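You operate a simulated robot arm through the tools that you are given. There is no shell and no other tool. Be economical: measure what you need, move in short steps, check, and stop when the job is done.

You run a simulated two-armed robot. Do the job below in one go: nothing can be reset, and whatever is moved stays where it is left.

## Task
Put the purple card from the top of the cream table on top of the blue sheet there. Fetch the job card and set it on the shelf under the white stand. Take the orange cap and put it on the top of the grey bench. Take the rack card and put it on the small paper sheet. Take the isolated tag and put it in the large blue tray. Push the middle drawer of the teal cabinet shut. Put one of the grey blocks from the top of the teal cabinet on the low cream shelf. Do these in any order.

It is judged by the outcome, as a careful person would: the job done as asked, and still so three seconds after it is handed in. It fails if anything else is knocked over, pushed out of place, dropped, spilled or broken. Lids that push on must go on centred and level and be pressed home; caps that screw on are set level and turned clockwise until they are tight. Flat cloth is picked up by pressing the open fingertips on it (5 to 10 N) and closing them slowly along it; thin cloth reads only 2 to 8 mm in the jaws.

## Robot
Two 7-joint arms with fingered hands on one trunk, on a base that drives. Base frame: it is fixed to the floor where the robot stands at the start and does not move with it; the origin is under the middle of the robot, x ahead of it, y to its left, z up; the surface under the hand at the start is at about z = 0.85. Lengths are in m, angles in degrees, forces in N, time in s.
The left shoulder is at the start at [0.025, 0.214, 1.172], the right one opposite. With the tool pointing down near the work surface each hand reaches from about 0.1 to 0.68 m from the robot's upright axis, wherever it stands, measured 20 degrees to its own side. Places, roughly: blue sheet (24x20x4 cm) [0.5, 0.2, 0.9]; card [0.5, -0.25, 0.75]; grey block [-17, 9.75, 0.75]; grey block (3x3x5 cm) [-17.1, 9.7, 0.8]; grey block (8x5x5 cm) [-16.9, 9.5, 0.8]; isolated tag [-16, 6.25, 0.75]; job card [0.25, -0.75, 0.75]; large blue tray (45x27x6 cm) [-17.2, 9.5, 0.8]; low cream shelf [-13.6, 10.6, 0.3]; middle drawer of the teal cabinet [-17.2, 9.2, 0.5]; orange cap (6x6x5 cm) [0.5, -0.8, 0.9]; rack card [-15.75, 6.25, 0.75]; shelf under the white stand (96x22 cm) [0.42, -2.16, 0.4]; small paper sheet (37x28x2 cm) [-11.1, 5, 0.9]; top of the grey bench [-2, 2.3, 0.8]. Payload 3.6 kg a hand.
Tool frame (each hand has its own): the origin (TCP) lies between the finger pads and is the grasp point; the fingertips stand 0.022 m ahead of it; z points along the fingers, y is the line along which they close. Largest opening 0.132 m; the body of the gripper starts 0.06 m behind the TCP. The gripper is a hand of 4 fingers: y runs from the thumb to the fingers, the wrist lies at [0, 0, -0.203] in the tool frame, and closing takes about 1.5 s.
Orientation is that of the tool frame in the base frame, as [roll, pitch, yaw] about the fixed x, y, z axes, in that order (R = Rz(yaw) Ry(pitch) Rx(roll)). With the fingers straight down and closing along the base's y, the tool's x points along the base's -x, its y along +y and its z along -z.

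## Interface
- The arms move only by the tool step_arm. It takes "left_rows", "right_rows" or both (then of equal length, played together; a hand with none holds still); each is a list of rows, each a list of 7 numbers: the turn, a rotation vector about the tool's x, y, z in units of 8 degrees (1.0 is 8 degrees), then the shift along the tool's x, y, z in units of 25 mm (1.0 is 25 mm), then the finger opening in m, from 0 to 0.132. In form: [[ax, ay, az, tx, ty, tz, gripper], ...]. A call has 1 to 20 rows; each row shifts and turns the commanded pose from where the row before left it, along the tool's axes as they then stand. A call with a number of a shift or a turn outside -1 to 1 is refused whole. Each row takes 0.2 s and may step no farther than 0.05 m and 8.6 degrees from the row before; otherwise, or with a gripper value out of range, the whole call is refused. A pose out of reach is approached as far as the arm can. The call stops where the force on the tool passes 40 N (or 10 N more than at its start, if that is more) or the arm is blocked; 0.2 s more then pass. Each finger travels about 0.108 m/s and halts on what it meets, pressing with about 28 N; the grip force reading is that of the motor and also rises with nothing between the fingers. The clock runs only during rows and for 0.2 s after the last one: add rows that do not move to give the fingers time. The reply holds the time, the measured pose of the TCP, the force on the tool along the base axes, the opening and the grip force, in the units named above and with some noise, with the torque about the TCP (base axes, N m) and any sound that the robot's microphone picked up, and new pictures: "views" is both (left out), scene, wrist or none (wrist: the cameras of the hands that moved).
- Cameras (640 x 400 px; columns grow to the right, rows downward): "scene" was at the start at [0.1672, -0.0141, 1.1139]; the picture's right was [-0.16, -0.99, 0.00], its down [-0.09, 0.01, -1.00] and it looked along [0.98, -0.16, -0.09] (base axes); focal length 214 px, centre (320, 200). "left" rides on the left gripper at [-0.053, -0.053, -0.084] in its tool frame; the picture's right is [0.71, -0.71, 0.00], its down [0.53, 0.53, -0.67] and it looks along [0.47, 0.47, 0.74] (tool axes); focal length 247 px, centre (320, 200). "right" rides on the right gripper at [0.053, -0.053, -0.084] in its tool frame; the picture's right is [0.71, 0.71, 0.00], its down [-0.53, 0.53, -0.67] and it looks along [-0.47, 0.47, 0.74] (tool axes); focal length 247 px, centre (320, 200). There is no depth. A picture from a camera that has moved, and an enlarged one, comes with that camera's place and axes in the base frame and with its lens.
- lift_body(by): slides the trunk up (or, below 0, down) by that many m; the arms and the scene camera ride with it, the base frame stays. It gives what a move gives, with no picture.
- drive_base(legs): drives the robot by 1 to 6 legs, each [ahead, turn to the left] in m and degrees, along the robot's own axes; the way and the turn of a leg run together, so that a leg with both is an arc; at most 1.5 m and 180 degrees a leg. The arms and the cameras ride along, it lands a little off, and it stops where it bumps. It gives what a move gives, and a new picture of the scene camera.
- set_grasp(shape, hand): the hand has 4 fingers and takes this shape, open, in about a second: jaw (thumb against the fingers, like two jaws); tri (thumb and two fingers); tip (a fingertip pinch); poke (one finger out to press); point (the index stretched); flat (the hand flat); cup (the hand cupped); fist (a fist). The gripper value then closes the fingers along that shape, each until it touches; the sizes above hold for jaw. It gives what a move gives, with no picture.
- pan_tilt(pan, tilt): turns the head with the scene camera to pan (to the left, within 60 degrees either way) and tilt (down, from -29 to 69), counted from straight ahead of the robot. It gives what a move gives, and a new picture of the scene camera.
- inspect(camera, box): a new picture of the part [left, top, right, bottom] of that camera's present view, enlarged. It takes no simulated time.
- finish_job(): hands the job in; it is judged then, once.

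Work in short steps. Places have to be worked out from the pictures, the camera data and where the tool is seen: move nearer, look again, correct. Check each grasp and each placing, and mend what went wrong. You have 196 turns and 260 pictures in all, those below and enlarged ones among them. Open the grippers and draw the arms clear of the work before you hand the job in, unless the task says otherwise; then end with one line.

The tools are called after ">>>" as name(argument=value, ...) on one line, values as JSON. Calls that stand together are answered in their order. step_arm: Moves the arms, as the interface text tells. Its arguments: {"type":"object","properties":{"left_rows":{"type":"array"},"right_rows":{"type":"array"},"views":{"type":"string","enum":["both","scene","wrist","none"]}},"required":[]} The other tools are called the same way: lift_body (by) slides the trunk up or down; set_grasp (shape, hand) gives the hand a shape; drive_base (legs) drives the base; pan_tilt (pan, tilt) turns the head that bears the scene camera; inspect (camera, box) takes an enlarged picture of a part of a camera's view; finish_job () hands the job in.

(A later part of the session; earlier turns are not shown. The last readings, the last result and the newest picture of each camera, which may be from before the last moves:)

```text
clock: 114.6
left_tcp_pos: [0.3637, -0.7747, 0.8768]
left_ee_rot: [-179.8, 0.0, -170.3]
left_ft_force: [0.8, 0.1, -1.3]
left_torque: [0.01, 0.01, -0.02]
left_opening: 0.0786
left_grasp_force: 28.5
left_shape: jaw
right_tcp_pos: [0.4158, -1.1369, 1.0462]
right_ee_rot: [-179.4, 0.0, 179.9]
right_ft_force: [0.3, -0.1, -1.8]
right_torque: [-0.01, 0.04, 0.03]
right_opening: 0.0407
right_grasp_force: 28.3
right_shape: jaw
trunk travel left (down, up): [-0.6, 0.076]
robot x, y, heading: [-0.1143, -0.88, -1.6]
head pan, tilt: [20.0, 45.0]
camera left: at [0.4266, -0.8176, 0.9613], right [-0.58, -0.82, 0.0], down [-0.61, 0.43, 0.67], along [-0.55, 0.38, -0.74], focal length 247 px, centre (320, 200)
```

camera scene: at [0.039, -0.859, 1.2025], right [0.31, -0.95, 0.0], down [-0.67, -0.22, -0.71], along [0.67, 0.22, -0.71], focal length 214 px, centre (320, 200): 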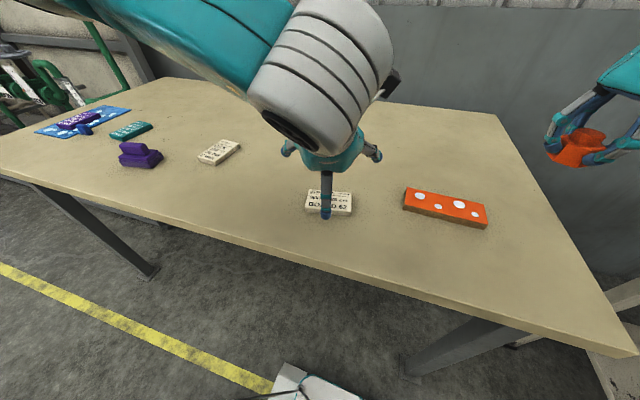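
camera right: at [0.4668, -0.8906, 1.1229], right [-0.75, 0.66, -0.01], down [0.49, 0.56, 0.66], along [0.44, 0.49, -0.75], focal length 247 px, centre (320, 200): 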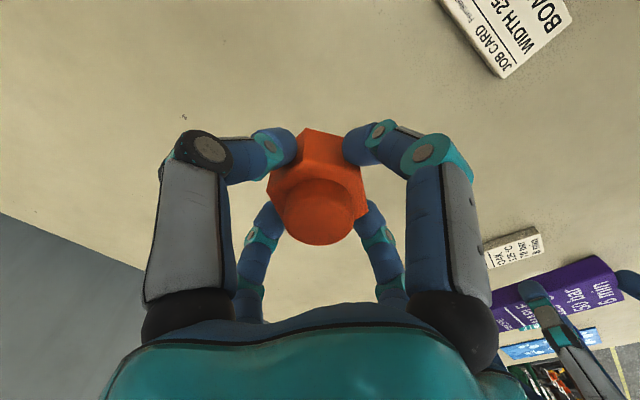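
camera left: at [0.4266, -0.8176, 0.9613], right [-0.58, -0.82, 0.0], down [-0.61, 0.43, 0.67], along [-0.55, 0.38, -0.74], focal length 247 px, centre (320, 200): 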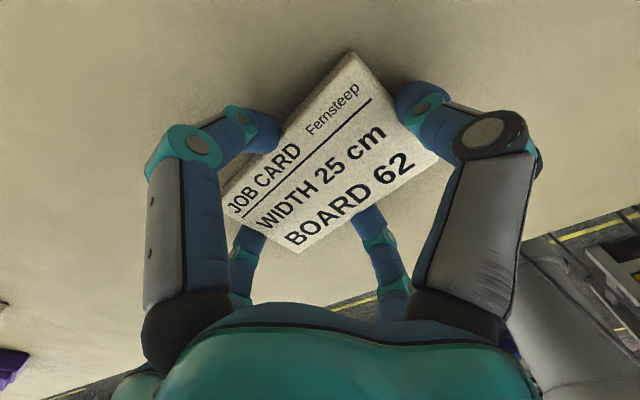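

All four fingers hold. I lift, and then look toward the white stand.

>>> step_arm(left_rows=[[0, 0, 0, 0, 0, -0.4, 0.045], [0, 0, 0, 0, 0, -0.8, 0.045], [0, 0, 0, 0, 0, -1, 0.045], [0, 0, 0, 0, 0, -1, 0.045], [0, 0, 0, 0, 0, -1, 0.045], [0, 0, 0, 0, 0, -1, 0.045], [0, 0, 0, 0, 0, -1, 0.045]], views="wrist")

>>> drive_base(legs=[[-0.35, 0]])

>>> pan_tilt(pan=-50, tilt=25)

```text
clock: 116.2
left_tcp_pos: [0.364, -0.7744, 1.0338]
left_ee_rot: [-179.8, 0.0, -170.2]
left_ft_force: [-0.1, 0.1, -0.9]
left_torque: [0.01, 0.01, 0.02]
left_opening: 0.0789
left_grasp_force: 28.0
left_shape: jaw
right_tcp_pos: [0.4138, -1.1375, 1.0461]
right_ee_rot: [-179.5, 0.0, 179.9]
right_ft_force: [0.1, -0.3, -2.3]
right_torque: [0.0, 0.04, 0.05]
right_opening: 0.0409
right_grasp_force: 27.9
right_shape: jaw
trunk travel left (down, up): [-0.6, 0.076]
robot x, y, heading: [-0.1124, -0.8812, -1.8]
head pan, tilt: [20.0, 45.0]
camera left: at [0.4259, -0.817, 1.1174], right [-0.58, -0.82, 0.0], down [-0.61, 0.43, 0.67], along [-0.55, 0.38, -0.75], focal length 247 px, centre (320, 200)
```

left: 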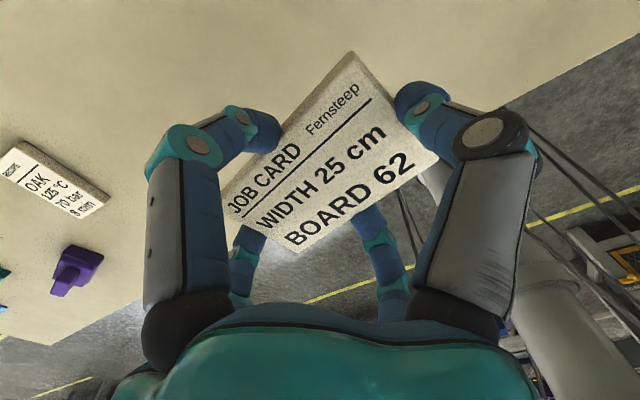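

```text
clock: 118.4
left_tcp_pos: [0.0128, -0.7618, 1.0333]
left_ee_rot: [-179.8, 0.1, -170.1]
left_ft_force: [-0.3, -0.8, -0.5]
left_torque: [-0.01, 0.0, -0.02]
left_opening: 0.079
left_grasp_force: 28.0
left_shape: jaw
right_tcp_pos: [0.0654, -1.123, 1.0476]
right_ee_rot: [-179.5, 0.0, -179.8]
right_ft_force: [-0.1, 0.5, -1.3]
right_torque: [-0.05, 0.01, -0.01]
right_opening: 0.0404
right_grasp_force: 28.1
right_shape: jaw
trunk travel left (down, up): [-0.6, 0.076]
robot x, y, heading: [-0.4673, -0.8712, -1.6]
head pan, tilt: [20.0, 45.0]
camera scene: at [-0.3108, -0.8477, 1.2026], right [0.32, -0.95, 0.0], down [-0.67, -0.22, -0.71], along [0.67, 0.22, -0.71], focal length 214 px, centre (320, 200)
```

scene: 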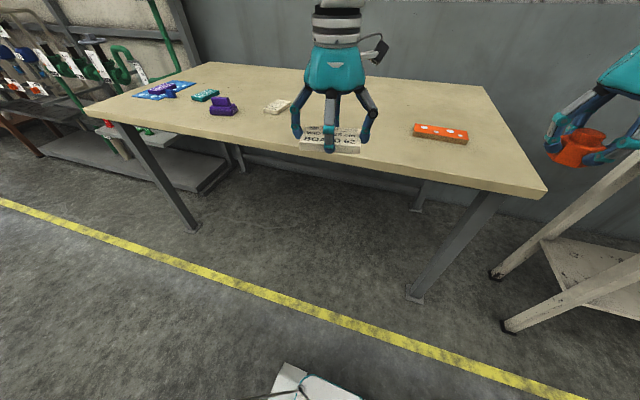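

```text
clock: 119.8
left_tcp_pos: [0.0141, -0.7625, 1.0341]
left_ee_rot: [-179.8, 0.1, -170.1]
left_ft_force: [-0.8, -0.6, -0.2]
left_torque: [0.0, 0.01, 0.03]
left_opening: 0.0788
left_grasp_force: 27.2
left_shape: jaw
right_tcp_pos: [0.0667, -1.1242, 1.048]
right_ee_rot: [-179.4, 0.1, -179.9]
right_ft_force: [-0.2, -0.3, -2.3]
right_torque: [0.0, 0.03, 0.02]
right_opening: 0.0407
right_grasp_force: 28.0
right_shape: jaw
trunk travel left (down, up): [-0.6, 0.076]
robot x, y, heading: [-0.4642, -0.8722, -1.6]
head pan, tilt: [-50.0, 25.0]
camera scene: at [-0.3299, -0.9455, 1.2331], right [-0.78, -0.62, 0.0], down [-0.26, 0.33, -0.91], along [0.56, -0.71, -0.42], focal length 214 px, centre (320, 200)
```

scene: 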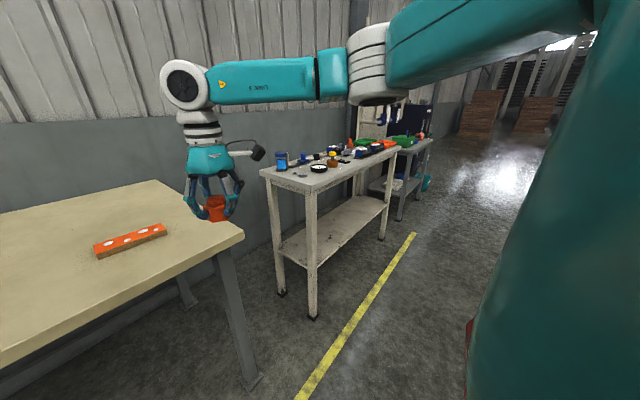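

The stand's top is at about z 0.83–0.86, front legs at x ≈ 0.26, so a straight-down hand fits above the shelf. I drive along the aisle toward it.

>>> drive_base(legs=[[0, -30], [0, -30]])

>>> drive_base(legs=[[0, -29], [0.7, 0], [0.6, 0]])

```text
clock: 123.3
left_tcp_pos: [-0.1216, -1.2296, 1.0338]
left_ee_rot: [179.9, 0.0, 131.1]
left_ft_force: [-1.0, 0.5, -0.1]
left_torque: [0.04, -0.02, -0.02]
left_opening: 0.0788
left_grasp_force: 28.3
left_shape: jaw
right_tcp_pos: [-0.405, -1.4609, 1.0468]
right_ee_rot: [-179.6, 0.0, 121.2]
right_ft_force: [-1.0, -0.1, -1.9]
right_torque: [0.03, -0.02, 0.04]
right_opening: 0.0404
right_grasp_force: 28.2
right_shape: jaw
trunk travel left (down, up): [-0.6, 0.076]
robot x, y, heading: [-0.4123, -0.8476, -62.7]
head pan, tilt: [-50.0, 25.0]
stopped in leg 2: the robot was blocked; the commanded pose is now the measured one
camera scene: at [-0.4187, -1.003, 1.2328], right [-0.92, 0.39, 0.0], down [0.16, 0.39, -0.91], along [-0.35, -0.84, -0.43], focal length 214 px, centre (320, 200)
```

scene: 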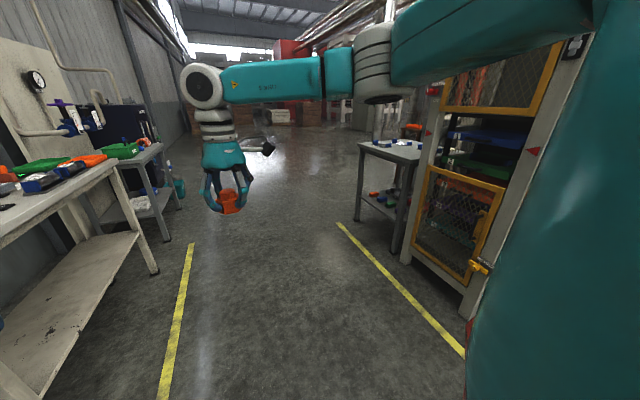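

```text
clock: 131.6
left_tcp_pos: [-0.3821, -2.614, 1.0348]
left_ee_rot: [-179.9, 0.0, 101.8]
left_ft_force: [0.3, -0.4, -1.2]
left_torque: [0.01, 0.0, 0.03]
left_opening: 0.0786
left_grasp_force: 27.7
left_shape: jaw
right_tcp_pos: [-0.7426, -2.6769, 1.0466]
right_ee_rot: [-179.5, 0.0, 92.1]
right_ft_force: [-0.3, -0.3, -1.2]
right_torque: [0.07, 0.03, -0.04]
right_opening: 0.0406
right_grasp_force: 28.0
right_shape: jaw
trunk travel left (down, up): [-0.6, 0.076]
robot x, y, heading: [-0.4577, -2.1357, -92.2]
head pan, tilt: [-50.0, 25.0]
camera scene: at [-0.5308, -2.2704, 1.233], right [-0.62, 0.79, 0.0], down [0.33, 0.26, -0.91], along [-0.71, -0.56, -0.42], focal length 214 px, centre (320, 200)
```

scene: 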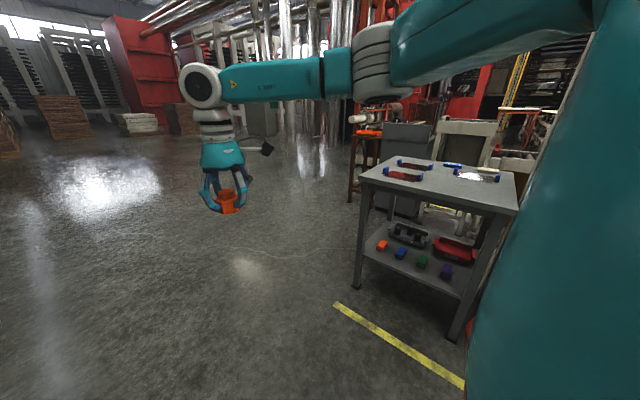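

Now I turn to face the stand.

>>> drive_base(legs=[[0, 31], [0, 31]])

>>> drive_base(legs=[[0, 31]])

>>> pan_tilt(pan=0, tilt=35)

```text
clock: 135.5
left_tcp_pos: [0.0026, -2.2987, 1.0346]
left_ee_rot: [-179.7, 0.0, 163.0]
left_ft_force: [-0.4, 0.0, -1.0]
left_torque: [-0.01, 0.01, -0.02]
left_opening: 0.0788
left_grasp_force: 27.7
left_shape: jaw
right_tcp_pos: [-0.1185, -2.6457, 1.0505]
right_ee_rot: [-179.1, -0.1, 153.1]
right_ft_force: [0.9, 1.0, -1.2]
right_torque: [-0.07, 0.05, 0.03]
right_opening: 0.0404
right_grasp_force: 27.8
right_shape: jaw
trunk travel left (down, up): [-0.6, 0.076]
robot x, y, heading: [-0.4791, -2.1814, -31.0]
head pan, tilt: [-50.0, 25.0]
stopped in leg 2: the robot was blocked; the commanded pose is now the measured one
camera scene: at [-0.3974, -2.3089, 1.2333], right [-0.99, -0.16, 0.0], down [-0.07, 0.42, -0.91], along [0.14, -0.9, -0.42], focal length 214 px, centre (320, 200)
```

scene: 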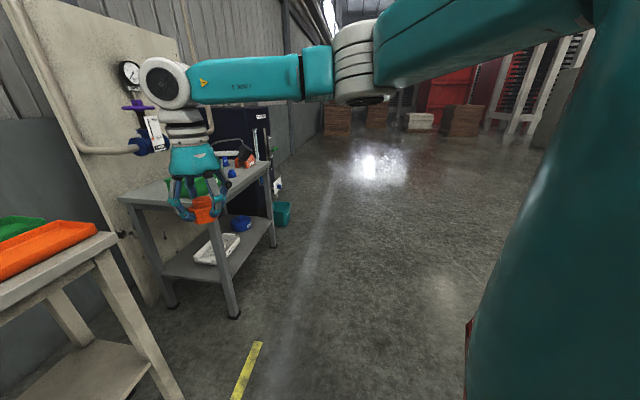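

```text
clock: 137.4
left_tcp_pos: [-0.0061, -2.0371, 1.0355]
left_ee_rot: [-179.9, 0.0, -166.0]
left_ft_force: [1.1, -0.8, -0.8]
left_torque: [-0.04, 0.01, 0.01]
left_opening: 0.0787
left_grasp_force: 28.0
left_shape: jaw
right_tcp_pos: [0.0707, -2.3969, 1.0483]
right_ee_rot: [-179.4, -0.1, -175.9]
right_ft_force: [0.3, -0.4, -2.2]
right_torque: [-0.03, 0.0, 0.02]
right_opening: 0.0405
right_grasp_force: 27.8
right_shape: jaw
trunk travel left (down, up): [-0.6, 0.076]
robot x, y, heading: [-0.4769, -2.2118, -0.2]
head pan, tilt: [-50.0, 25.0]
camera scene: at [-0.3422, -2.2805, 1.233], right [-0.77, -0.64, 0.0], down [-0.27, 0.32, -0.91], along [0.58, -0.7, -0.42], focal length 214 px, centre (320, 200)
```

scene: 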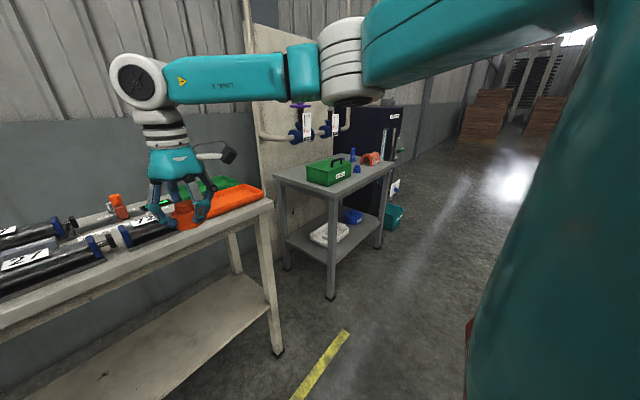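

```text
clock: 138.6
left_tcp_pos: [-0.0073, -2.039, 1.0373]
left_ee_rot: [-179.9, 0.1, -165.9]
left_ft_force: [-0.5, 0.1, -0.9]
left_torque: [-0.01, 0.03, -0.01]
left_opening: 0.0787
left_grasp_force: 28.1
left_shape: jaw
right_tcp_pos: [0.0695, -2.3969, 1.0487]
right_ee_rot: [-179.3, 0.1, -175.8]
right_ft_force: [0.3, 0.0, -1.8]
right_torque: [-0.02, 0.03, 0.02]
right_opening: 0.0408
right_grasp_force: 28.4
right_shape: jaw
trunk travel left (down, up): [-0.6, 0.076]
robot x, y, heading: [-0.4806, -2.2111, -0.2]
head pan, tilt: [0.0, 35.0]
camera scene: at [-0.315, -2.2103, 1.2174], right [0.0, -1.0, 0.0], down [-0.57, 0.0, -0.82], along [0.82, 0.0, -0.57], focal length 214 px, centre (320, 200)
```

scene: 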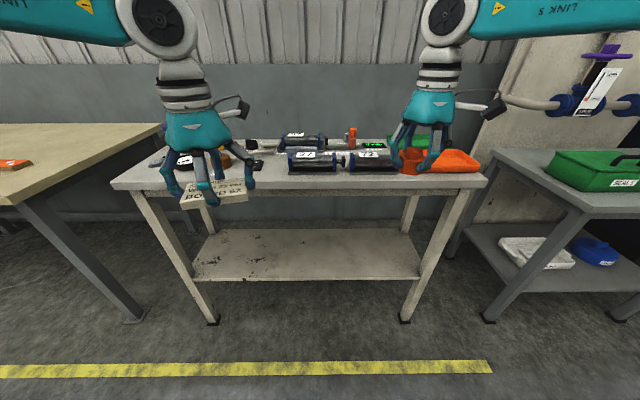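

Shelf front edge is at x ≈ 0.25, z 0.4, spanning y -1.66…-2.64. I pull the right hand (cap) back close to the robot, square up the card, then lower the trunk fully.

>>> step_arm(left_rows=[[0, 0, 0.44, 0, 0, 0, 0.045], [0, 0, 0.44, 0, 0, 0, 0.045], [0, 0, 0.44, 0, 0, 0, 0.045], [0, 0, 0.44, 0, 0, 0, 0.045], [0, 0, 0, 0, 0, 0, 0.045], [0, 0, 0, 0, 0, 0, 0.045], [0, 0, 0, 0, 0, 0, 0.045], [0, 0, 0, 0, 0, 0, 0.045], [0, 0, 0, 0, 0, 0, 0.045], [0, 0, 0, 0, 0, 0, 0.045], [0, 0, 0, 0, 0, 0, 0.045], [0, 0, 0, 0, 0, 0, 0.045], [0, 0, 0, 0, 0, 0, 0.045], [0, 0, 0, 0, 0, 0, 0.045], [0, 0, 0, 0, 0, 0, 0.045], [0, 0, 0, 0, 0, 0, 0.045]], right_rows=[[0, 0, 0, 0.895, -0.235, 0, 0.035], [0, 0, 0, 0.895, -0.235, 0, 0.035], [0, 0, 0, 0.895, -0.235, 0, 0.035], [0, 0, 0, 0.895, -0.235, 0, 0.035], [0, 0, 0, 0.895, -0.235, 0, 0.035], [0, 0, 0, 0.895, -0.235, 0, 0.035], [0, 0, 0, 0.895, -0.235, 0, 0.035], [0, 0, 0, 0.895, -0.235, 0, 0.035], [0, 0, 0, 0.895, -0.235, 0, 0.035], [0, 0, 0, 0.895, -0.235, 0, 0.035], [0, 0, 0, 0.895, -0.235, 0, 0.035], [0, 0, 0, 0.895, -0.235, 0, 0.035], [0, 0, 0, 0.895, -0.235, 0, 0.035], [0, 0, 0, 0.895, -0.235, 0, 0.035], [0, 0, 0, 0.895, -0.235, 0, 0.035], [0, 0, 0, 0.895, -0.235, 0, 0.035]], views="none")

>>> lift_body(by=-0.55)

>>> pan_tilt(pan=10, tilt=15)

```text
clock: 142.0
left_tcp_pos: [-0.0087, -2.0374, 1.0374]
left_ee_rot: [-179.8, 0.1, 179.9]
left_ft_force: [-1.3, -0.2, -0.8]
left_torque: [-0.03, 0.0, 0.0]
left_opening: 0.0787
left_grasp_force: 27.9
left_shape: jaw
right_tcp_pos: [-0.2158, -2.4954, 1.0499]
right_ee_rot: [-179.3, -0.1, -175.9]
right_ft_force: [0.5, -0.2, -2.6]
right_torque: [-0.02, 0.0, 0.02]
right_opening: 0.0405
right_grasp_force: 28.0
right_shape: jaw
right hand out of reach, approached as far as the arm can: row 14, 15, 16
trunk travel left (down, up): [-0.6, 0.076]
robot x, y, heading: [-0.4811, -2.2074, -0.3]
head pan, tilt: [0.0, 35.0]
```

```text
refused: -0.55 is not a number from -0.4 to 0.4
```

```text
clock: 142.8
left_tcp_pos: [-0.0088, -2.0376, 1.037]
left_ee_rot: [-179.8, 0.1, 180.0]
left_ft_force: [0.6, -1.0, -0.7]
left_torque: [-0.02, 0.0, 0.01]
left_opening: 0.0788
left_grasp_force: 27.9
left_shape: jaw
right_tcp_pos: [-0.2156, -2.4966, 1.051]
right_ee_rot: [-179.3, 0.0, -175.8]
right_ft_force: [0.1, -0.3, -2.3]
right_torque: [-0.04, 0.04, 0.03]
right_opening: 0.0403
right_grasp_force: 27.6
right_shape: jaw
trunk travel left (down, up): [-0.6, 0.076]
robot x, y, heading: [-0.4782, -2.2078, 0.0]
head pan, tilt: [10.0, 15.0]
camera scene: at [-0.3113, -2.194, 1.2493], right [0.17, -0.99, 0.0], down [-0.26, -0.04, -0.97], along [0.95, 0.17, -0.26], focal length 214 px, centre (320, 200)
```

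scene: 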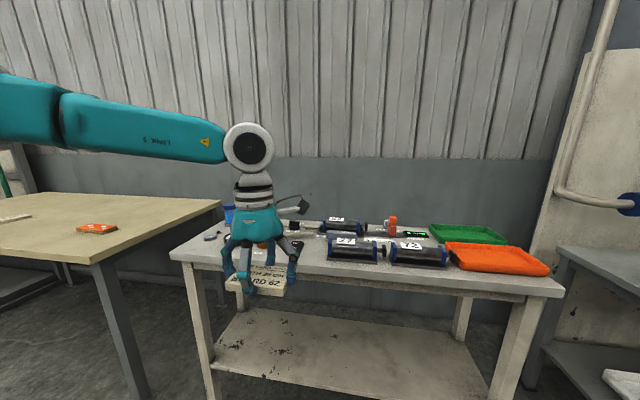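

I move the left hand to the middle so its elbow stays clear of the stand's leg, then lower the trunk in two steps.

>>> step_arm(left_rows=[[0, 0, 0, 0, -0.85, 0, 0.045], [0, 0, 0, 0, -0.85, 0, 0.045], [0, 0, 0, 0, -0.85, 0, 0.045], [0, 0, 0, 0, -0.85, 0, 0.045], [0, 0, 0, 0, -0.85, 0, 0.045], [0, 0, 0, 0, -0.85, 0, 0.045], [0, 0, 0, 0, -0.85, 0, 0.045], [0, 0, 0, 0, -0.85, 0, 0.045]], views="none")

>>> lift_body(by=-0.3)

>>> lift_body(by=-0.24)

>>> pan_tilt(pan=10, tilt=5)

```text
clock: 144.6
left_tcp_pos: [-0.0085, -2.209, 1.0378]
left_ee_rot: [-179.9, 0.1, -180.0]
left_ft_force: [0.3, -0.2, -0.8]
left_torque: [-0.01, 0.0, -0.03]
left_opening: 0.0787
left_grasp_force: 27.8
left_shape: jaw
right_tcp_pos: [-0.2158, -2.4956, 1.0505]
right_ee_rot: [-179.2, 0.1, -175.9]
right_ft_force: [-0.2, 0.1, -1.7]
right_torque: [0.01, 0.02, 0.0]
right_opening: 0.0404
right_grasp_force: 27.7
right_shape: jaw
trunk travel left (down, up): [-0.6, 0.076]
robot x, y, heading: [-0.4781, -2.208, 0.1]
head pan, tilt: [10.0, 15.0]
```

```text
clock: 147.6
left_tcp_pos: [-0.0093, -2.2087, 0.7371]
left_ee_rot: [-179.8, 0.2, -180.0]
left_ft_force: [-1.0, 0.3, -0.5]
left_torque: [-0.01, 0.02, -0.01]
left_opening: 0.0787
left_grasp_force: 27.7
left_shape: jaw
right_tcp_pos: [-0.2213, -2.4961, 0.732]
right_ee_rot: [-179.6, -4.3, -176.0]
right_ft_force: [-0.2, -0.7, -2.5]
right_torque: [-0.04, 0.0, 0.01]
right_opening: 0.0403
right_grasp_force: 28.3
right_shape: jaw
trunk travel left (down, up): [-0.3, 0.376]
robot x, y, heading: [-0.4778, -2.2085, -0.3]
head pan, tilt: [10.0, 15.0]
```

```text
clock: 150.1
left_tcp_pos: [-0.0092, -2.2083, 0.4974]
left_ee_rot: [-179.7, 0.2, -179.9]
left_ft_force: [-0.6, 0.2, -0.5]
left_torque: [0.02, 0.01, 0.02]
left_opening: 0.0785
left_grasp_force: 27.8
left_shape: jaw
right_tcp_pos: [-0.2549, -2.4975, 0.4373]
right_ee_rot: [179.4, -20.7, -176.0]
right_ft_force: [-0.2, 0.2, -1.1]
right_torque: [-0.04, 0.02, 0.04]
right_opening: 0.0402
right_grasp_force: 28.4
right_shape: jaw
trunk travel left (down, up): [-0.06, 0.616]
robot x, y, heading: [-0.4814, -2.2109, -0.0]
head pan, tilt: [10.0, 15.0]
```

```text
clock: 150.9
left_tcp_pos: [-0.0091, -2.2077, 0.4978]
left_ee_rot: [-179.8, 0.1, 180.0]
left_ft_force: [-0.9, -0.2, -1.0]
left_torque: [0.01, 0.01, -0.01]
left_opening: 0.0784
left_grasp_force: 27.8
left_shape: jaw
right_tcp_pos: [-0.253, -2.496, 0.4362]
right_ee_rot: [179.3, -20.9, -176.0]
right_ft_force: [0.3, -0.1, -1.8]
right_torque: [0.02, 0.02, -0.03]
right_opening: 0.0403
right_grasp_force: 27.8
right_shape: jaw
trunk travel left (down, up): [-0.06, 0.616]
robot x, y, heading: [-0.4846, -2.2096, 0.2]
head pan, tilt: [10.0, 5.0]
camera scene: at [-0.3055, -2.1943, 0.7102], right [0.17, -0.99, 0.0], down [-0.09, -0.01, -1.0], along [0.98, 0.17, -0.09], focal length 214 px, centre (320, 200)
```

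scene: 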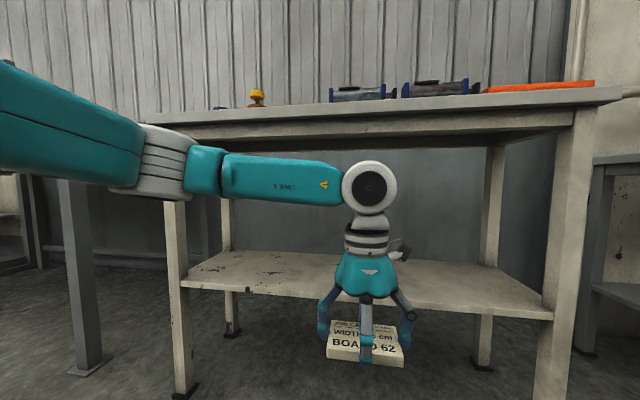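

The hand, forearm and elbow would pass under the top (z ≈ 0.845). For more clearance I lower the trunk the last 5 cm while raising the left hand a little, then drive in.

>>> step_arm(left_rows=[[0, 0, 0, 0, 0, -0.9, 0.045]], right_rows=[[0, 0, 0, 0, 0, -1, 0.035]], views="none")

>>> lift_body(by=-0.05)

>>> drive_base(legs=[[0.2, 0]])

```text
clock: 151.3
left_tcp_pos: [-0.0092, -2.2076, 0.5199]
left_ee_rot: [-179.9, 0.2, -179.9]
left_ft_force: [0.2, -0.4, -0.8]
left_torque: [0.01, 0.02, 0.02]
left_opening: 0.0786
left_grasp_force: 28.0
left_shape: jaw
right_tcp_pos: [-0.2549, -2.4967, 0.4363]
right_ee_rot: [179.3, -20.9, -175.9]
right_ft_force: [1.3, -0.1, -1.8]
right_torque: [-0.01, -0.01, 0.02]
right_opening: 0.0404
right_grasp_force: 27.9
right_shape: jaw
right hand out of reach, approached as far as the arm can: row 1
trunk travel left (down, up): [-0.06, 0.616]
robot x, y, heading: [-0.4778, -2.2057, 0.0]
head pan, tilt: [10.0, 5.0]
```

```text
clock: 152.2
left_tcp_pos: [-0.0089, -2.2082, 0.4708]
left_ee_rot: [-179.8, 0.2, 180.0]
left_ft_force: [0.6, -0.5, 0.1]
left_torque: [-0.02, -0.01, 0.02]
left_opening: 0.0787
left_grasp_force: 28.2
left_shape: jaw
right_tcp_pos: [-0.2678, -2.4973, 0.376]
right_ee_rot: [179.0, -25.7, -176.1]
right_ft_force: [-0.1, 0.2, -1.1]
right_torque: [0.0, -0.02, -0.01]
right_opening: 0.0404
right_grasp_force: 28.1
right_shape: jaw
trunk travel left (down, up): [-0.01, 0.666]
robot x, y, heading: [-0.4786, -2.2138, -0.1]
head pan, tilt: [10.0, 5.0]
```

```text
clock: 153.8
left_tcp_pos: [0.1906, -2.2085, 0.4695]
left_ee_rot: [-179.8, 0.1, -180.0]
left_ft_force: [-0.3, 0.1, -0.8]
left_torque: [-0.01, 0.03, -0.01]
left_opening: 0.0785
left_grasp_force: 28.6
left_shape: jaw
right_tcp_pos: [-0.0683, -2.4991, 0.3766]
right_ee_rot: [179.1, -25.6, -176.1]
right_ft_force: [-0.1, 0.3, -1.4]
right_torque: [-0.05, 0.01, -0.01]
right_opening: 0.0403
right_grasp_force: 28.3
right_shape: jaw
trunk travel left (down, up): [-0.01, 0.666]
robot x, y, heading: [-0.2802, -2.2109, -0.1]
head pan, tilt: [10.0, 5.0]
camera scene: at [-0.1059, -2.1946, 0.6607], right [0.17, -0.98, 0.0], down [-0.09, -0.01, -1.0], along [0.98, 0.17, -0.09], focal length 214 px, centre (320, 200)
```

scene: 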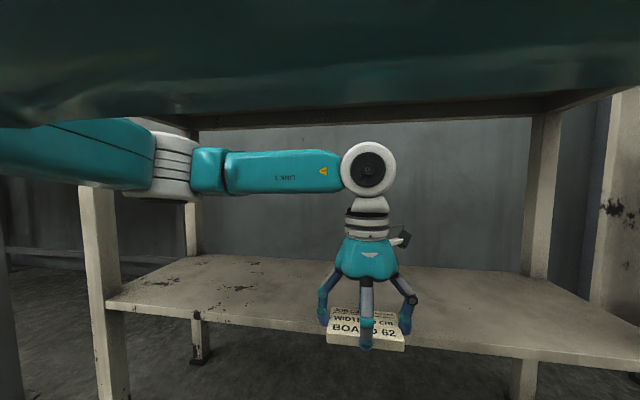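

Something dark teal appears at the top of the view; I look up to see whether it is the robot's own right arm.

>>> pan_tilt(pan=-25, tilt=-10)

```text
clock: 154.8
left_tcp_pos: [0.1905, -2.2072, 0.4713]
left_ee_rot: [-179.9, 0.1, -179.9]
left_ft_force: [-1.1, 0.9, -0.3]
left_torque: [0.0, -0.01, 0.01]
left_opening: 0.0786
left_grasp_force: 28.3
left_shape: jaw
right_tcp_pos: [-0.067, -2.498, 0.3775]
right_ee_rot: [179.1, -25.7, -176.0]
right_ft_force: [0.0, 0.1, -1.9]
right_torque: [-0.02, -0.01, 0.0]
right_opening: 0.0406
right_grasp_force: 27.9
right_shape: jaw
trunk travel left (down, up): [-0.01, 0.666]
robot x, y, heading: [-0.2804, -2.2145, 0.1]
head pan, tilt: [-25.0, -10.0]
camera scene: at [-0.1198, -2.2462, 0.6838], right [-0.42, -0.91, 0.0], down [0.16, -0.07, -0.99], along [0.89, -0.42, 0.17], focal length 214 px, centre (320, 200)
```

scene: 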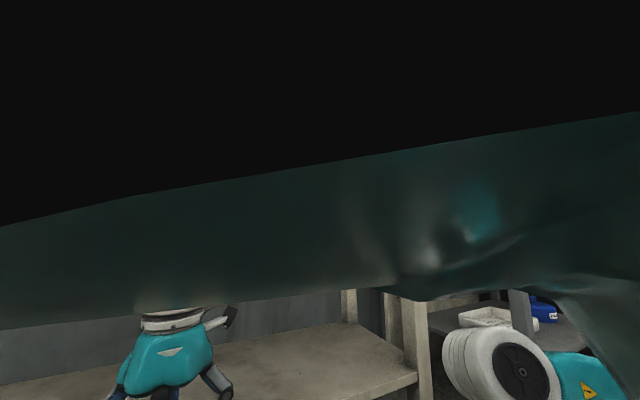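

The teal part is the robot's own folded right upper arm close to the camera, well short of the stand. I drive only 0.1 m more and then reach with the left arm.

>>> drive_base(legs=[[0.1, 0]])

>>> step_arm(left_rows=[[0, 0, 0, -0.7, 0, 0, 0.045], [0, 0, 0, -0.7, 0, 0, 0.045], [0, 0, 0, -0.7, 0, 0, 0.045], [0, 0, 0, 0, 0, 0.5, 0.045], [0, 0, 0, 0, 0, 0, 0.045]], views="wrist")

>>> pan_tilt(pan=5, tilt=20)

```text
clock: 155.9
left_tcp_pos: [0.2913, -2.2081, 0.4706]
left_ee_rot: [-179.8, 0.2, 179.9]
left_ft_force: [0.1, -0.6, 0.4]
left_torque: [-0.01, 0.0, 0.02]
left_opening: 0.0787
left_grasp_force: 28.3
left_shape: jaw
right_tcp_pos: [0.0324, -2.4977, 0.3767]
right_ee_rot: [179.1, -25.5, -176.1]
right_ft_force: [1.0, -0.1, -2.1]
right_torque: [0.0, 0.04, -0.01]
right_opening: 0.0403
right_grasp_force: 27.8
right_shape: jaw
trunk travel left (down, up): [-0.01, 0.666]
robot x, y, heading: [-0.1765, -2.2071, -0.1]
head pan, tilt: [-25.0, -10.0]
camera scene: at [-0.0197, -2.2463, 0.6839], right [-0.42, -0.91, 0.0], down [0.16, -0.07, -0.98], along [0.89, -0.42, 0.17], focal length 214 px, centre (320, 200)
```

scene: 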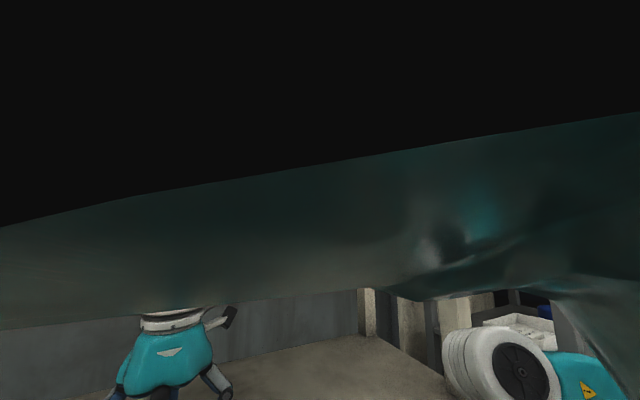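

```text
clock: 157.1
left_tcp_pos: [0.3428, -2.208, 0.4571]
left_ee_rot: [-179.9, 0.2, -179.9]
left_ft_force: [-0.6, -0.1, 0.7]
left_torque: [0.01, 0.01, 0.0]
left_opening: 0.0784
left_grasp_force: 28.0
left_shape: jaw
right_tcp_pos: [0.0322, -2.4984, 0.3766]
right_ee_rot: [179.0, -25.6, -175.9]
right_ft_force: [-1.4, 0.0, -1.5]
right_torque: [-0.03, 0.01, -0.03]
right_opening: 0.0402
right_grasp_force: 28.0
right_shape: jaw
trunk travel left (down, up): [-0.01, 0.666]
robot x, y, heading: [-0.1785, -2.212, 0.3]
head pan, tilt: [-25.0, -10.0]
camera left: at [0.3971, -2.2611, 0.5426], right [-0.71, -0.71, 0.0], down [-0.53, 0.53, 0.67], along [-0.47, 0.47, -0.75], focal length 247 px, centre (320, 200)
```

left: 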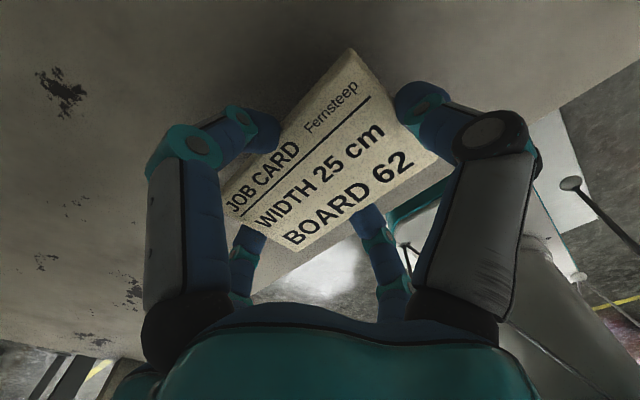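

```text
clock: 158.1
left_tcp_pos: [0.3438, -2.2088, 0.4595]
left_ee_rot: [-179.8, 0.2, 179.9]
left_ft_force: [0.5, -0.6, 0.2]
left_torque: [0.0, 0.02, -0.02]
left_opening: 0.0785
left_grasp_force: 28.1
left_shape: jaw
right_tcp_pos: [0.0326, -2.4981, 0.3769]
right_ee_rot: [179.1, -25.5, -175.9]
right_ft_force: [-0.6, 0.2, -1.7]
right_torque: [0.02, 0.03, 0.0]
right_opening: 0.0407
right_grasp_force: 28.3
right_shape: jaw
trunk travel left (down, up): [-0.01, 0.666]
robot x, y, heading: [-0.1766, -2.2113, -0.1]
head pan, tilt: [5.0, 20.0]
camera scene: at [-0.0033, -2.2026, 0.6364], right [0.09, -1.0, 0.0], down [-0.34, -0.03, -0.94], along [0.94, 0.08, -0.34], focal length 214 px, centre (320, 200)
```

scene: 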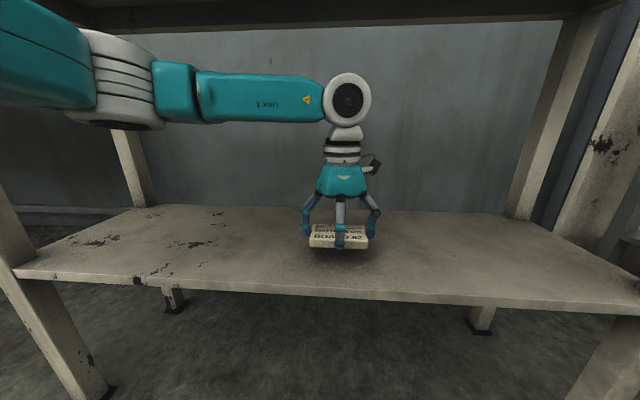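

The card is over the shelf. I reach 2 cm further and lower gently to contact.

>>> step_arm(left_rows=[[0, 0, 0, -0.8, 0, 0, 0.045], [0, 0, 0, 0, 0, 0.5, 0.045], [0, 0, 0, 0, 0, 0.3, 0.045], [0, 0, 0, 0, 0, 0.2, 0.045], [0, 0, 0, 0, 0, 0.1, 0.045]], views="wrist")

```text
clock: 159.3
left_tcp_pos: [0.3633, -2.2071, 0.4317]
left_ee_rot: [-179.9, 0.1, -179.9]
left_ft_force: [-0.9, -0.6, -0.3]
left_torque: [0.01, -0.02, 0.0]
left_opening: 0.0787
left_grasp_force: 28.3
left_shape: jaw
right_tcp_pos: [0.0323, -2.499, 0.3773]
right_ee_rot: [179.1, -25.7, -176.0]
right_ft_force: [0.7, -0.7, -1.8]
right_torque: [-0.01, -0.01, 0.01]
right_opening: 0.0404
right_grasp_force: 27.8
right_shape: jaw
trunk travel left (down, up): [-0.01, 0.666]
robot x, y, heading: [-0.1779, -2.2086, 0.1]
head pan, tilt: [5.0, 20.0]
camera left: at [0.4168, -2.2603, 0.5151], right [-0.71, -0.71, 0.0], down [-0.53, 0.53, 0.67], along [-0.47, 0.47, -0.75], focal length 247 px, centre (320, 200)
```

left: 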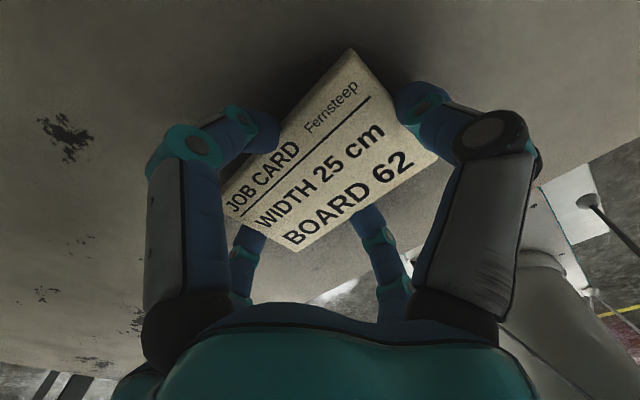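

No contact yet at TCP 0.432; I go on in 2 mm steps.

>>> step_arm(left_rows=[[0, 0, 0, 0, 0, 0.1, 0.045], [0, 0, 0, 0, 0, 0.1, 0.045], [0, 0, 0, 0, 0, 0.1, 0.045], [0, 0, 0, 0, 0, 0, 0.045]], views="none")

```text
clock: 160.3
left_tcp_pos: [0.3637, -2.2078, 0.4259]
left_ee_rot: [-179.9, 0.4, -180.0]
left_ft_force: [-2.0, 3.0, 14.2]
left_torque: [0.07, 0.08, -0.01]
left_opening: 0.0784
left_grasp_force: 28.0
left_shape: jaw
right_tcp_pos: [0.0316, -2.4983, 0.3773]
right_ee_rot: [179.1, -25.6, -176.0]
right_ft_force: [-0.5, -1.0, -2.5]
right_torque: [-0.02, 0.02, -0.02]
right_opening: 0.0404
right_grasp_force: 28.3
right_shape: jaw
trunk travel left (down, up): [-0.01, 0.666]
robot x, y, heading: [-0.1772, -2.2117, -0.0]
head pan, tilt: [5.0, 20.0]
```

The card rests on the shelf (14 N). I release slowly and rise 7 cm.

>>> step_arm(left_rows=[[0, 0, 0, 0, 0, -0.1, 0.07], [0, 0, 0, 0, 0, 0, 0.085], [0, 0, 0, 0, 0, 0, 0.1], [0, 0, 0, 0, 0, 0, 0.12], [0, 0, 0, 0, 0, 0, 0.132], [0, 0, 0, 0, 0, 0, 0.132], [0, 0, 0, 0, 0, -0.5, 0.132], [0, 0, 0, 0, 0, -0.9, 0.132], [0, 0, 0, 0, 0, -0.9, 0.132], [0, 0, 0, 0, 0, 0, 0.132]], views="both")

```text
clock: 162.5
left_tcp_pos: [0.3619, -2.2076, 0.4843]
left_ee_rot: [-179.9, 0.2, -180.0]
left_ft_force: [-0.1, -0.4, -0.2]
left_torque: [-0.01, -0.01, -0.03]
left_opening: 0.1318
left_grasp_force: 0.0
left_shape: jaw
right_tcp_pos: [0.0324, -2.4979, 0.377]
right_ee_rot: [179.1, -25.6, -176.0]
right_ft_force: [0.1, 0.3, -1.8]
right_torque: [-0.02, 0.04, -0.01]
right_opening: 0.0405
right_grasp_force: 28.0
right_shape: jaw
trunk travel left (down, up): [-0.01, 0.666]
robot x, y, heading: [-0.177, -2.2106, 0.0]
head pan, tilt: [5.0, 20.0]
camera scene: at [-0.0034, -2.2025, 0.6363], right [0.09, -1.0, 0.0], down [-0.34, -0.03, -0.94], along [0.94, 0.08, -0.34], focal length 214 px, centre (320, 200)
camera left: at [0.4161, -2.2608, 0.5682], right [-0.71, -0.71, 0.0], down [-0.53, 0.53, 0.67], along [-0.47, 0.47, -0.75], focal length 247 px, centre (320, 200)
```

scene: 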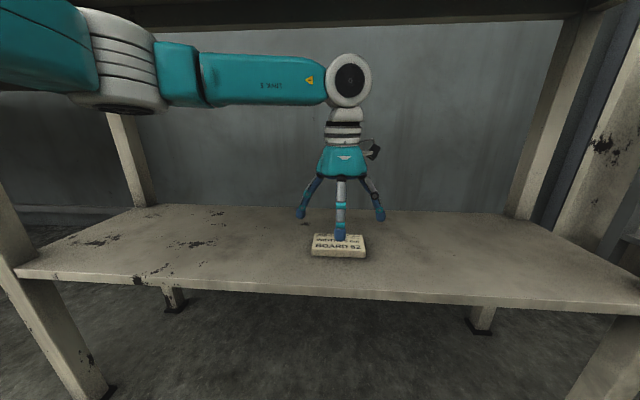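
left: 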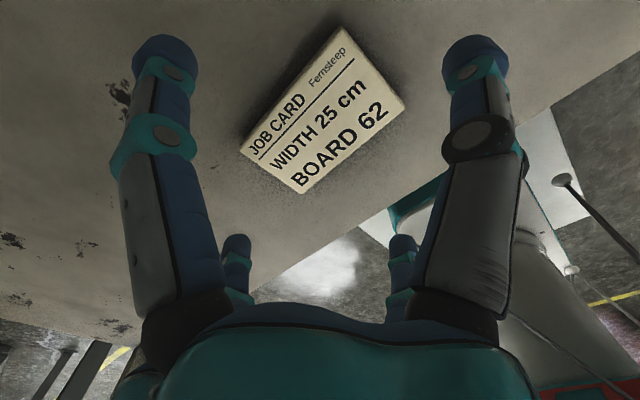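

The job card lies on the shelf. I back out and raise the trunk.

>>> drive_base(legs=[[-0.45, 0]])

>>> lift_body(by=0.4)

>>> lift_body(by=0.2)

>>> drive_base(legs=[[0, 30], [0, 30]])

>>> drive_base(legs=[[0, 30]])

```text
clock: 165.2
left_tcp_pos: [-0.0925, -2.2097, 0.4841]
left_ee_rot: [-179.8, 0.1, 179.8]
left_ft_force: [-0.3, -0.1, 0.0]
left_torque: [0.01, -0.02, 0.03]
left_opening: 0.1321
left_grasp_force: 0.1
left_shape: jaw
right_tcp_pos: [-0.4227, -2.4986, 0.3766]
right_ee_rot: [179.2, -25.6, -176.3]
right_ft_force: [-0.3, -0.3, -2.1]
right_torque: [-0.02, 0.02, -0.02]
right_opening: 0.0404
right_grasp_force: 28.0
right_shape: jaw
trunk travel left (down, up): [-0.01, 0.666]
robot x, y, heading: [-0.634, -2.2105, -0.1]
head pan, tilt: [5.0, 20.0]
camera scene: at [-0.4577, -2.2024, 0.6363], right [0.08, -1.0, 0.0], down [-0.34, -0.03, -0.94], along [0.94, 0.08, -0.34], focal length 214 px, centre (320, 200)
```

scene: 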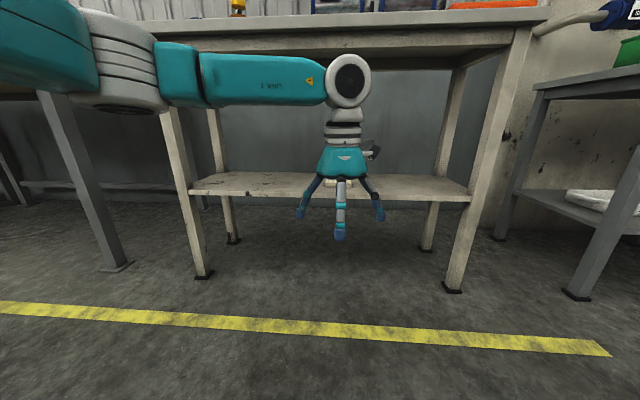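

```text
clock: 169.1
left_tcp_pos: [-0.0914, -2.2088, 0.8836]
left_ee_rot: [-179.9, 0.1, 179.8]
left_ft_force: [-0.6, 0.1, 0.0]
left_torque: [0.04, -0.02, 0.02]
left_opening: 0.1321
left_grasp_force: 0.0
left_shape: jaw
right_tcp_pos: [-0.4215, -2.4972, 0.7777]
right_ee_rot: [179.0, -25.6, -176.4]
right_ft_force: [-0.9, 0.5, -2.0]
right_torque: [0.0, 0.02, 0.03]
right_opening: 0.0402
right_grasp_force: 28.2
right_shape: jaw
trunk travel left (down, up): [-0.41, 0.266]
robot x, y, heading: [-0.6277, -2.2094, -0.1]
head pan, tilt: [5.0, 20.0]
```

```text
clock: 171.2
left_tcp_pos: [-0.0917, -2.2093, 1.0838]
left_ee_rot: [-179.8, 0.0, 179.8]
left_ft_force: [0.3, 0.8, 0.0]
left_torque: [-0.01, -0.05, 0.01]
left_opening: 0.132
left_grasp_force: 0.0
left_shape: jaw
right_tcp_pos: [-0.4223, -2.4984, 0.977]
right_ee_rot: [179.1, -25.6, -176.3]
right_ft_force: [-0.4, 0.2, -2.2]
right_torque: [-0.04, 0.01, 0.03]
right_opening: 0.0406
right_grasp_force: 27.9
right_shape: jaw
trunk travel left (down, up): [-0.61, 0.066]
robot x, y, heading: [-0.6306, -2.2083, -0.2]
head pan, tilt: [5.0, 20.0]
```

```text
clock: 174.8
left_tcp_pos: [-0.3576, -1.7389, 1.0845]
left_ee_rot: [-179.6, 0.1, -120.9]
left_ft_force: [-0.4, -0.1, 0.2]
left_torque: [-0.03, 0.02, 0.01]
left_opening: 0.1318
left_grasp_force: 0.0
left_shape: jaw
right_tcp_pos: [-0.2782, -2.1702, 0.9796]
right_ee_rot: [179.4, -25.6, -116.9]
right_ft_force: [0.4, -0.2, -0.9]
right_torque: [0.01, 0.0, 0.04]
right_opening: 0.0402
right_grasp_force: 28.2
right_shape: jaw
trunk travel left (down, up): [-0.61, 0.066]
robot x, y, heading: [-0.5939, -2.2326, 60.2]
head pan, tilt: [5.0, 20.0]
stopped in leg 2: the robot was blocked; the commanded pose is now the measured one
camera scene: at [-0.5189, -2.0785, 1.2511], right [0.91, -0.42, 0.0], down [-0.14, -0.31, -0.94], along [0.39, 0.85, -0.34], focal length 214 px, centre (320, 200)
```

scene: 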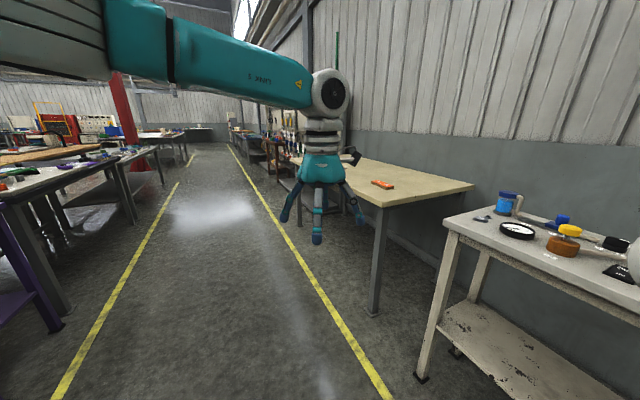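

```text
clock: 176.7
left_tcp_pos: [-0.6352, -1.6878, 1.0843]
left_ee_rot: [-179.7, 0.1, -90.7]
left_ft_force: [0.2, -0.8, -0.5]
left_torque: [-0.02, 0.0, 0.02]
left_opening: 0.1319
left_grasp_force: 0.0
left_shape: jaw
right_tcp_pos: [-0.3488, -2.0187, 0.9781]
right_ee_rot: [179.2, -25.7, -86.5]
right_ft_force: [0.8, -0.3, -0.9]
right_torque: [0.0, 0.03, -0.01]
right_opening: 0.0403
right_grasp_force: 27.6
right_shape: jaw
trunk travel left (down, up): [-0.61, 0.066]
robot x, y, heading: [-0.5692, -2.2315, 90.3]
head pan, tilt: [5.0, 20.0]
camera scene: at [-0.5774, -2.0602, 1.251], right [1.0, 0.09, 0.0], down [0.03, -0.34, -0.94], along [-0.09, 0.94, -0.34], focal length 214 px, centre (320, 200)
```

scene: 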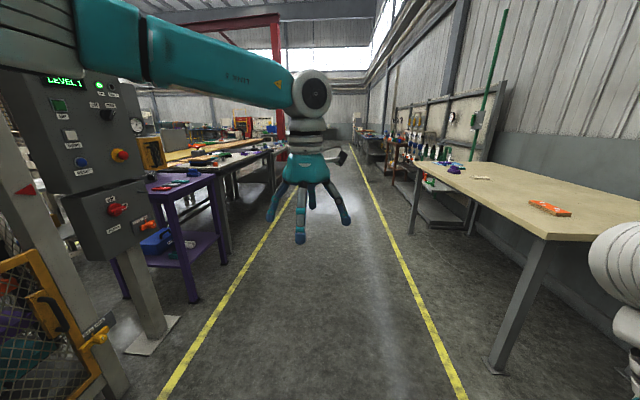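

I drive north along the aisle toward the grey bench, then look left.

>>> drive_base(legs=[[1.4, 0], [1.4, 0], [1.3, 0]])

>>> pan_tilt(pan=55, tilt=25)

```text
clock: 196.4
left_tcp_pos: [-0.6666, 2.4142, 1.0863]
left_ee_rot: [-179.8, 0.2, -90.4]
left_ft_force: [-0.4, 0.0, 0.1]
left_torque: [-0.01, 0.02, -0.01]
left_opening: 0.1319
left_grasp_force: 0.1
left_shape: jaw
right_tcp_pos: [-0.3792, 2.084, 0.9789]
right_ee_rot: [179.3, -25.5, -86.3]
right_ft_force: [-0.7, -0.5, -2.6]
right_torque: [0.03, 0.0, -0.03]
right_opening: 0.0405
right_grasp_force: 27.8
right_shape: jaw
trunk travel left (down, up): [-0.61, 0.066]
robot x, y, heading: [-0.5993, 1.8709, 90.4]
head pan, tilt: [5.0, 20.0]
camera scene: at [-0.6062, 2.0418, 1.2512], right [1.0, 0.09, 0.0], down [0.03, -0.34, -0.94], along [-0.09, 0.94, -0.34], focal length 214 px, centre (320, 200)
```

scene: 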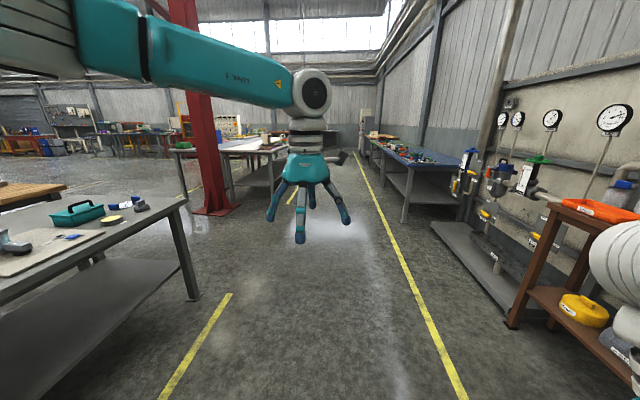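

```text
clock: 197.6
left_tcp_pos: [-0.6653, 2.4146, 1.0873]
left_ee_rot: [-179.8, 0.0, -90.5]
left_ft_force: [0.1, 0.3, 0.7]
left_torque: [-0.01, -0.02, 0.02]
left_opening: 0.1318
left_grasp_force: 0.1
left_shape: jaw
right_tcp_pos: [-0.3775, 2.0836, 0.9792]
right_ee_rot: [179.2, -25.6, -86.3]
right_ft_force: [-0.4, 0.6, -2.6]
right_torque: [0.01, -0.03, -0.02]
right_opening: 0.04
right_grasp_force: 28.4
right_shape: jaw
trunk travel left (down, up): [-0.61, 0.066]
robot x, y, heading: [-0.5963, 1.8716, 90.3]
head pan, tilt: [55.0, 25.0]
camera scene: at [-0.6733, 2.0011, 1.2432], right [0.57, 0.82, 0.0], down [0.35, -0.24, -0.91], along [-0.75, 0.51, -0.42], focal length 214 px, centre (320, 200)
```

scene: 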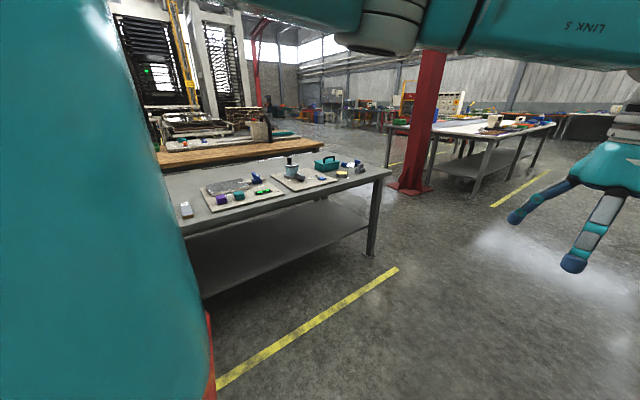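

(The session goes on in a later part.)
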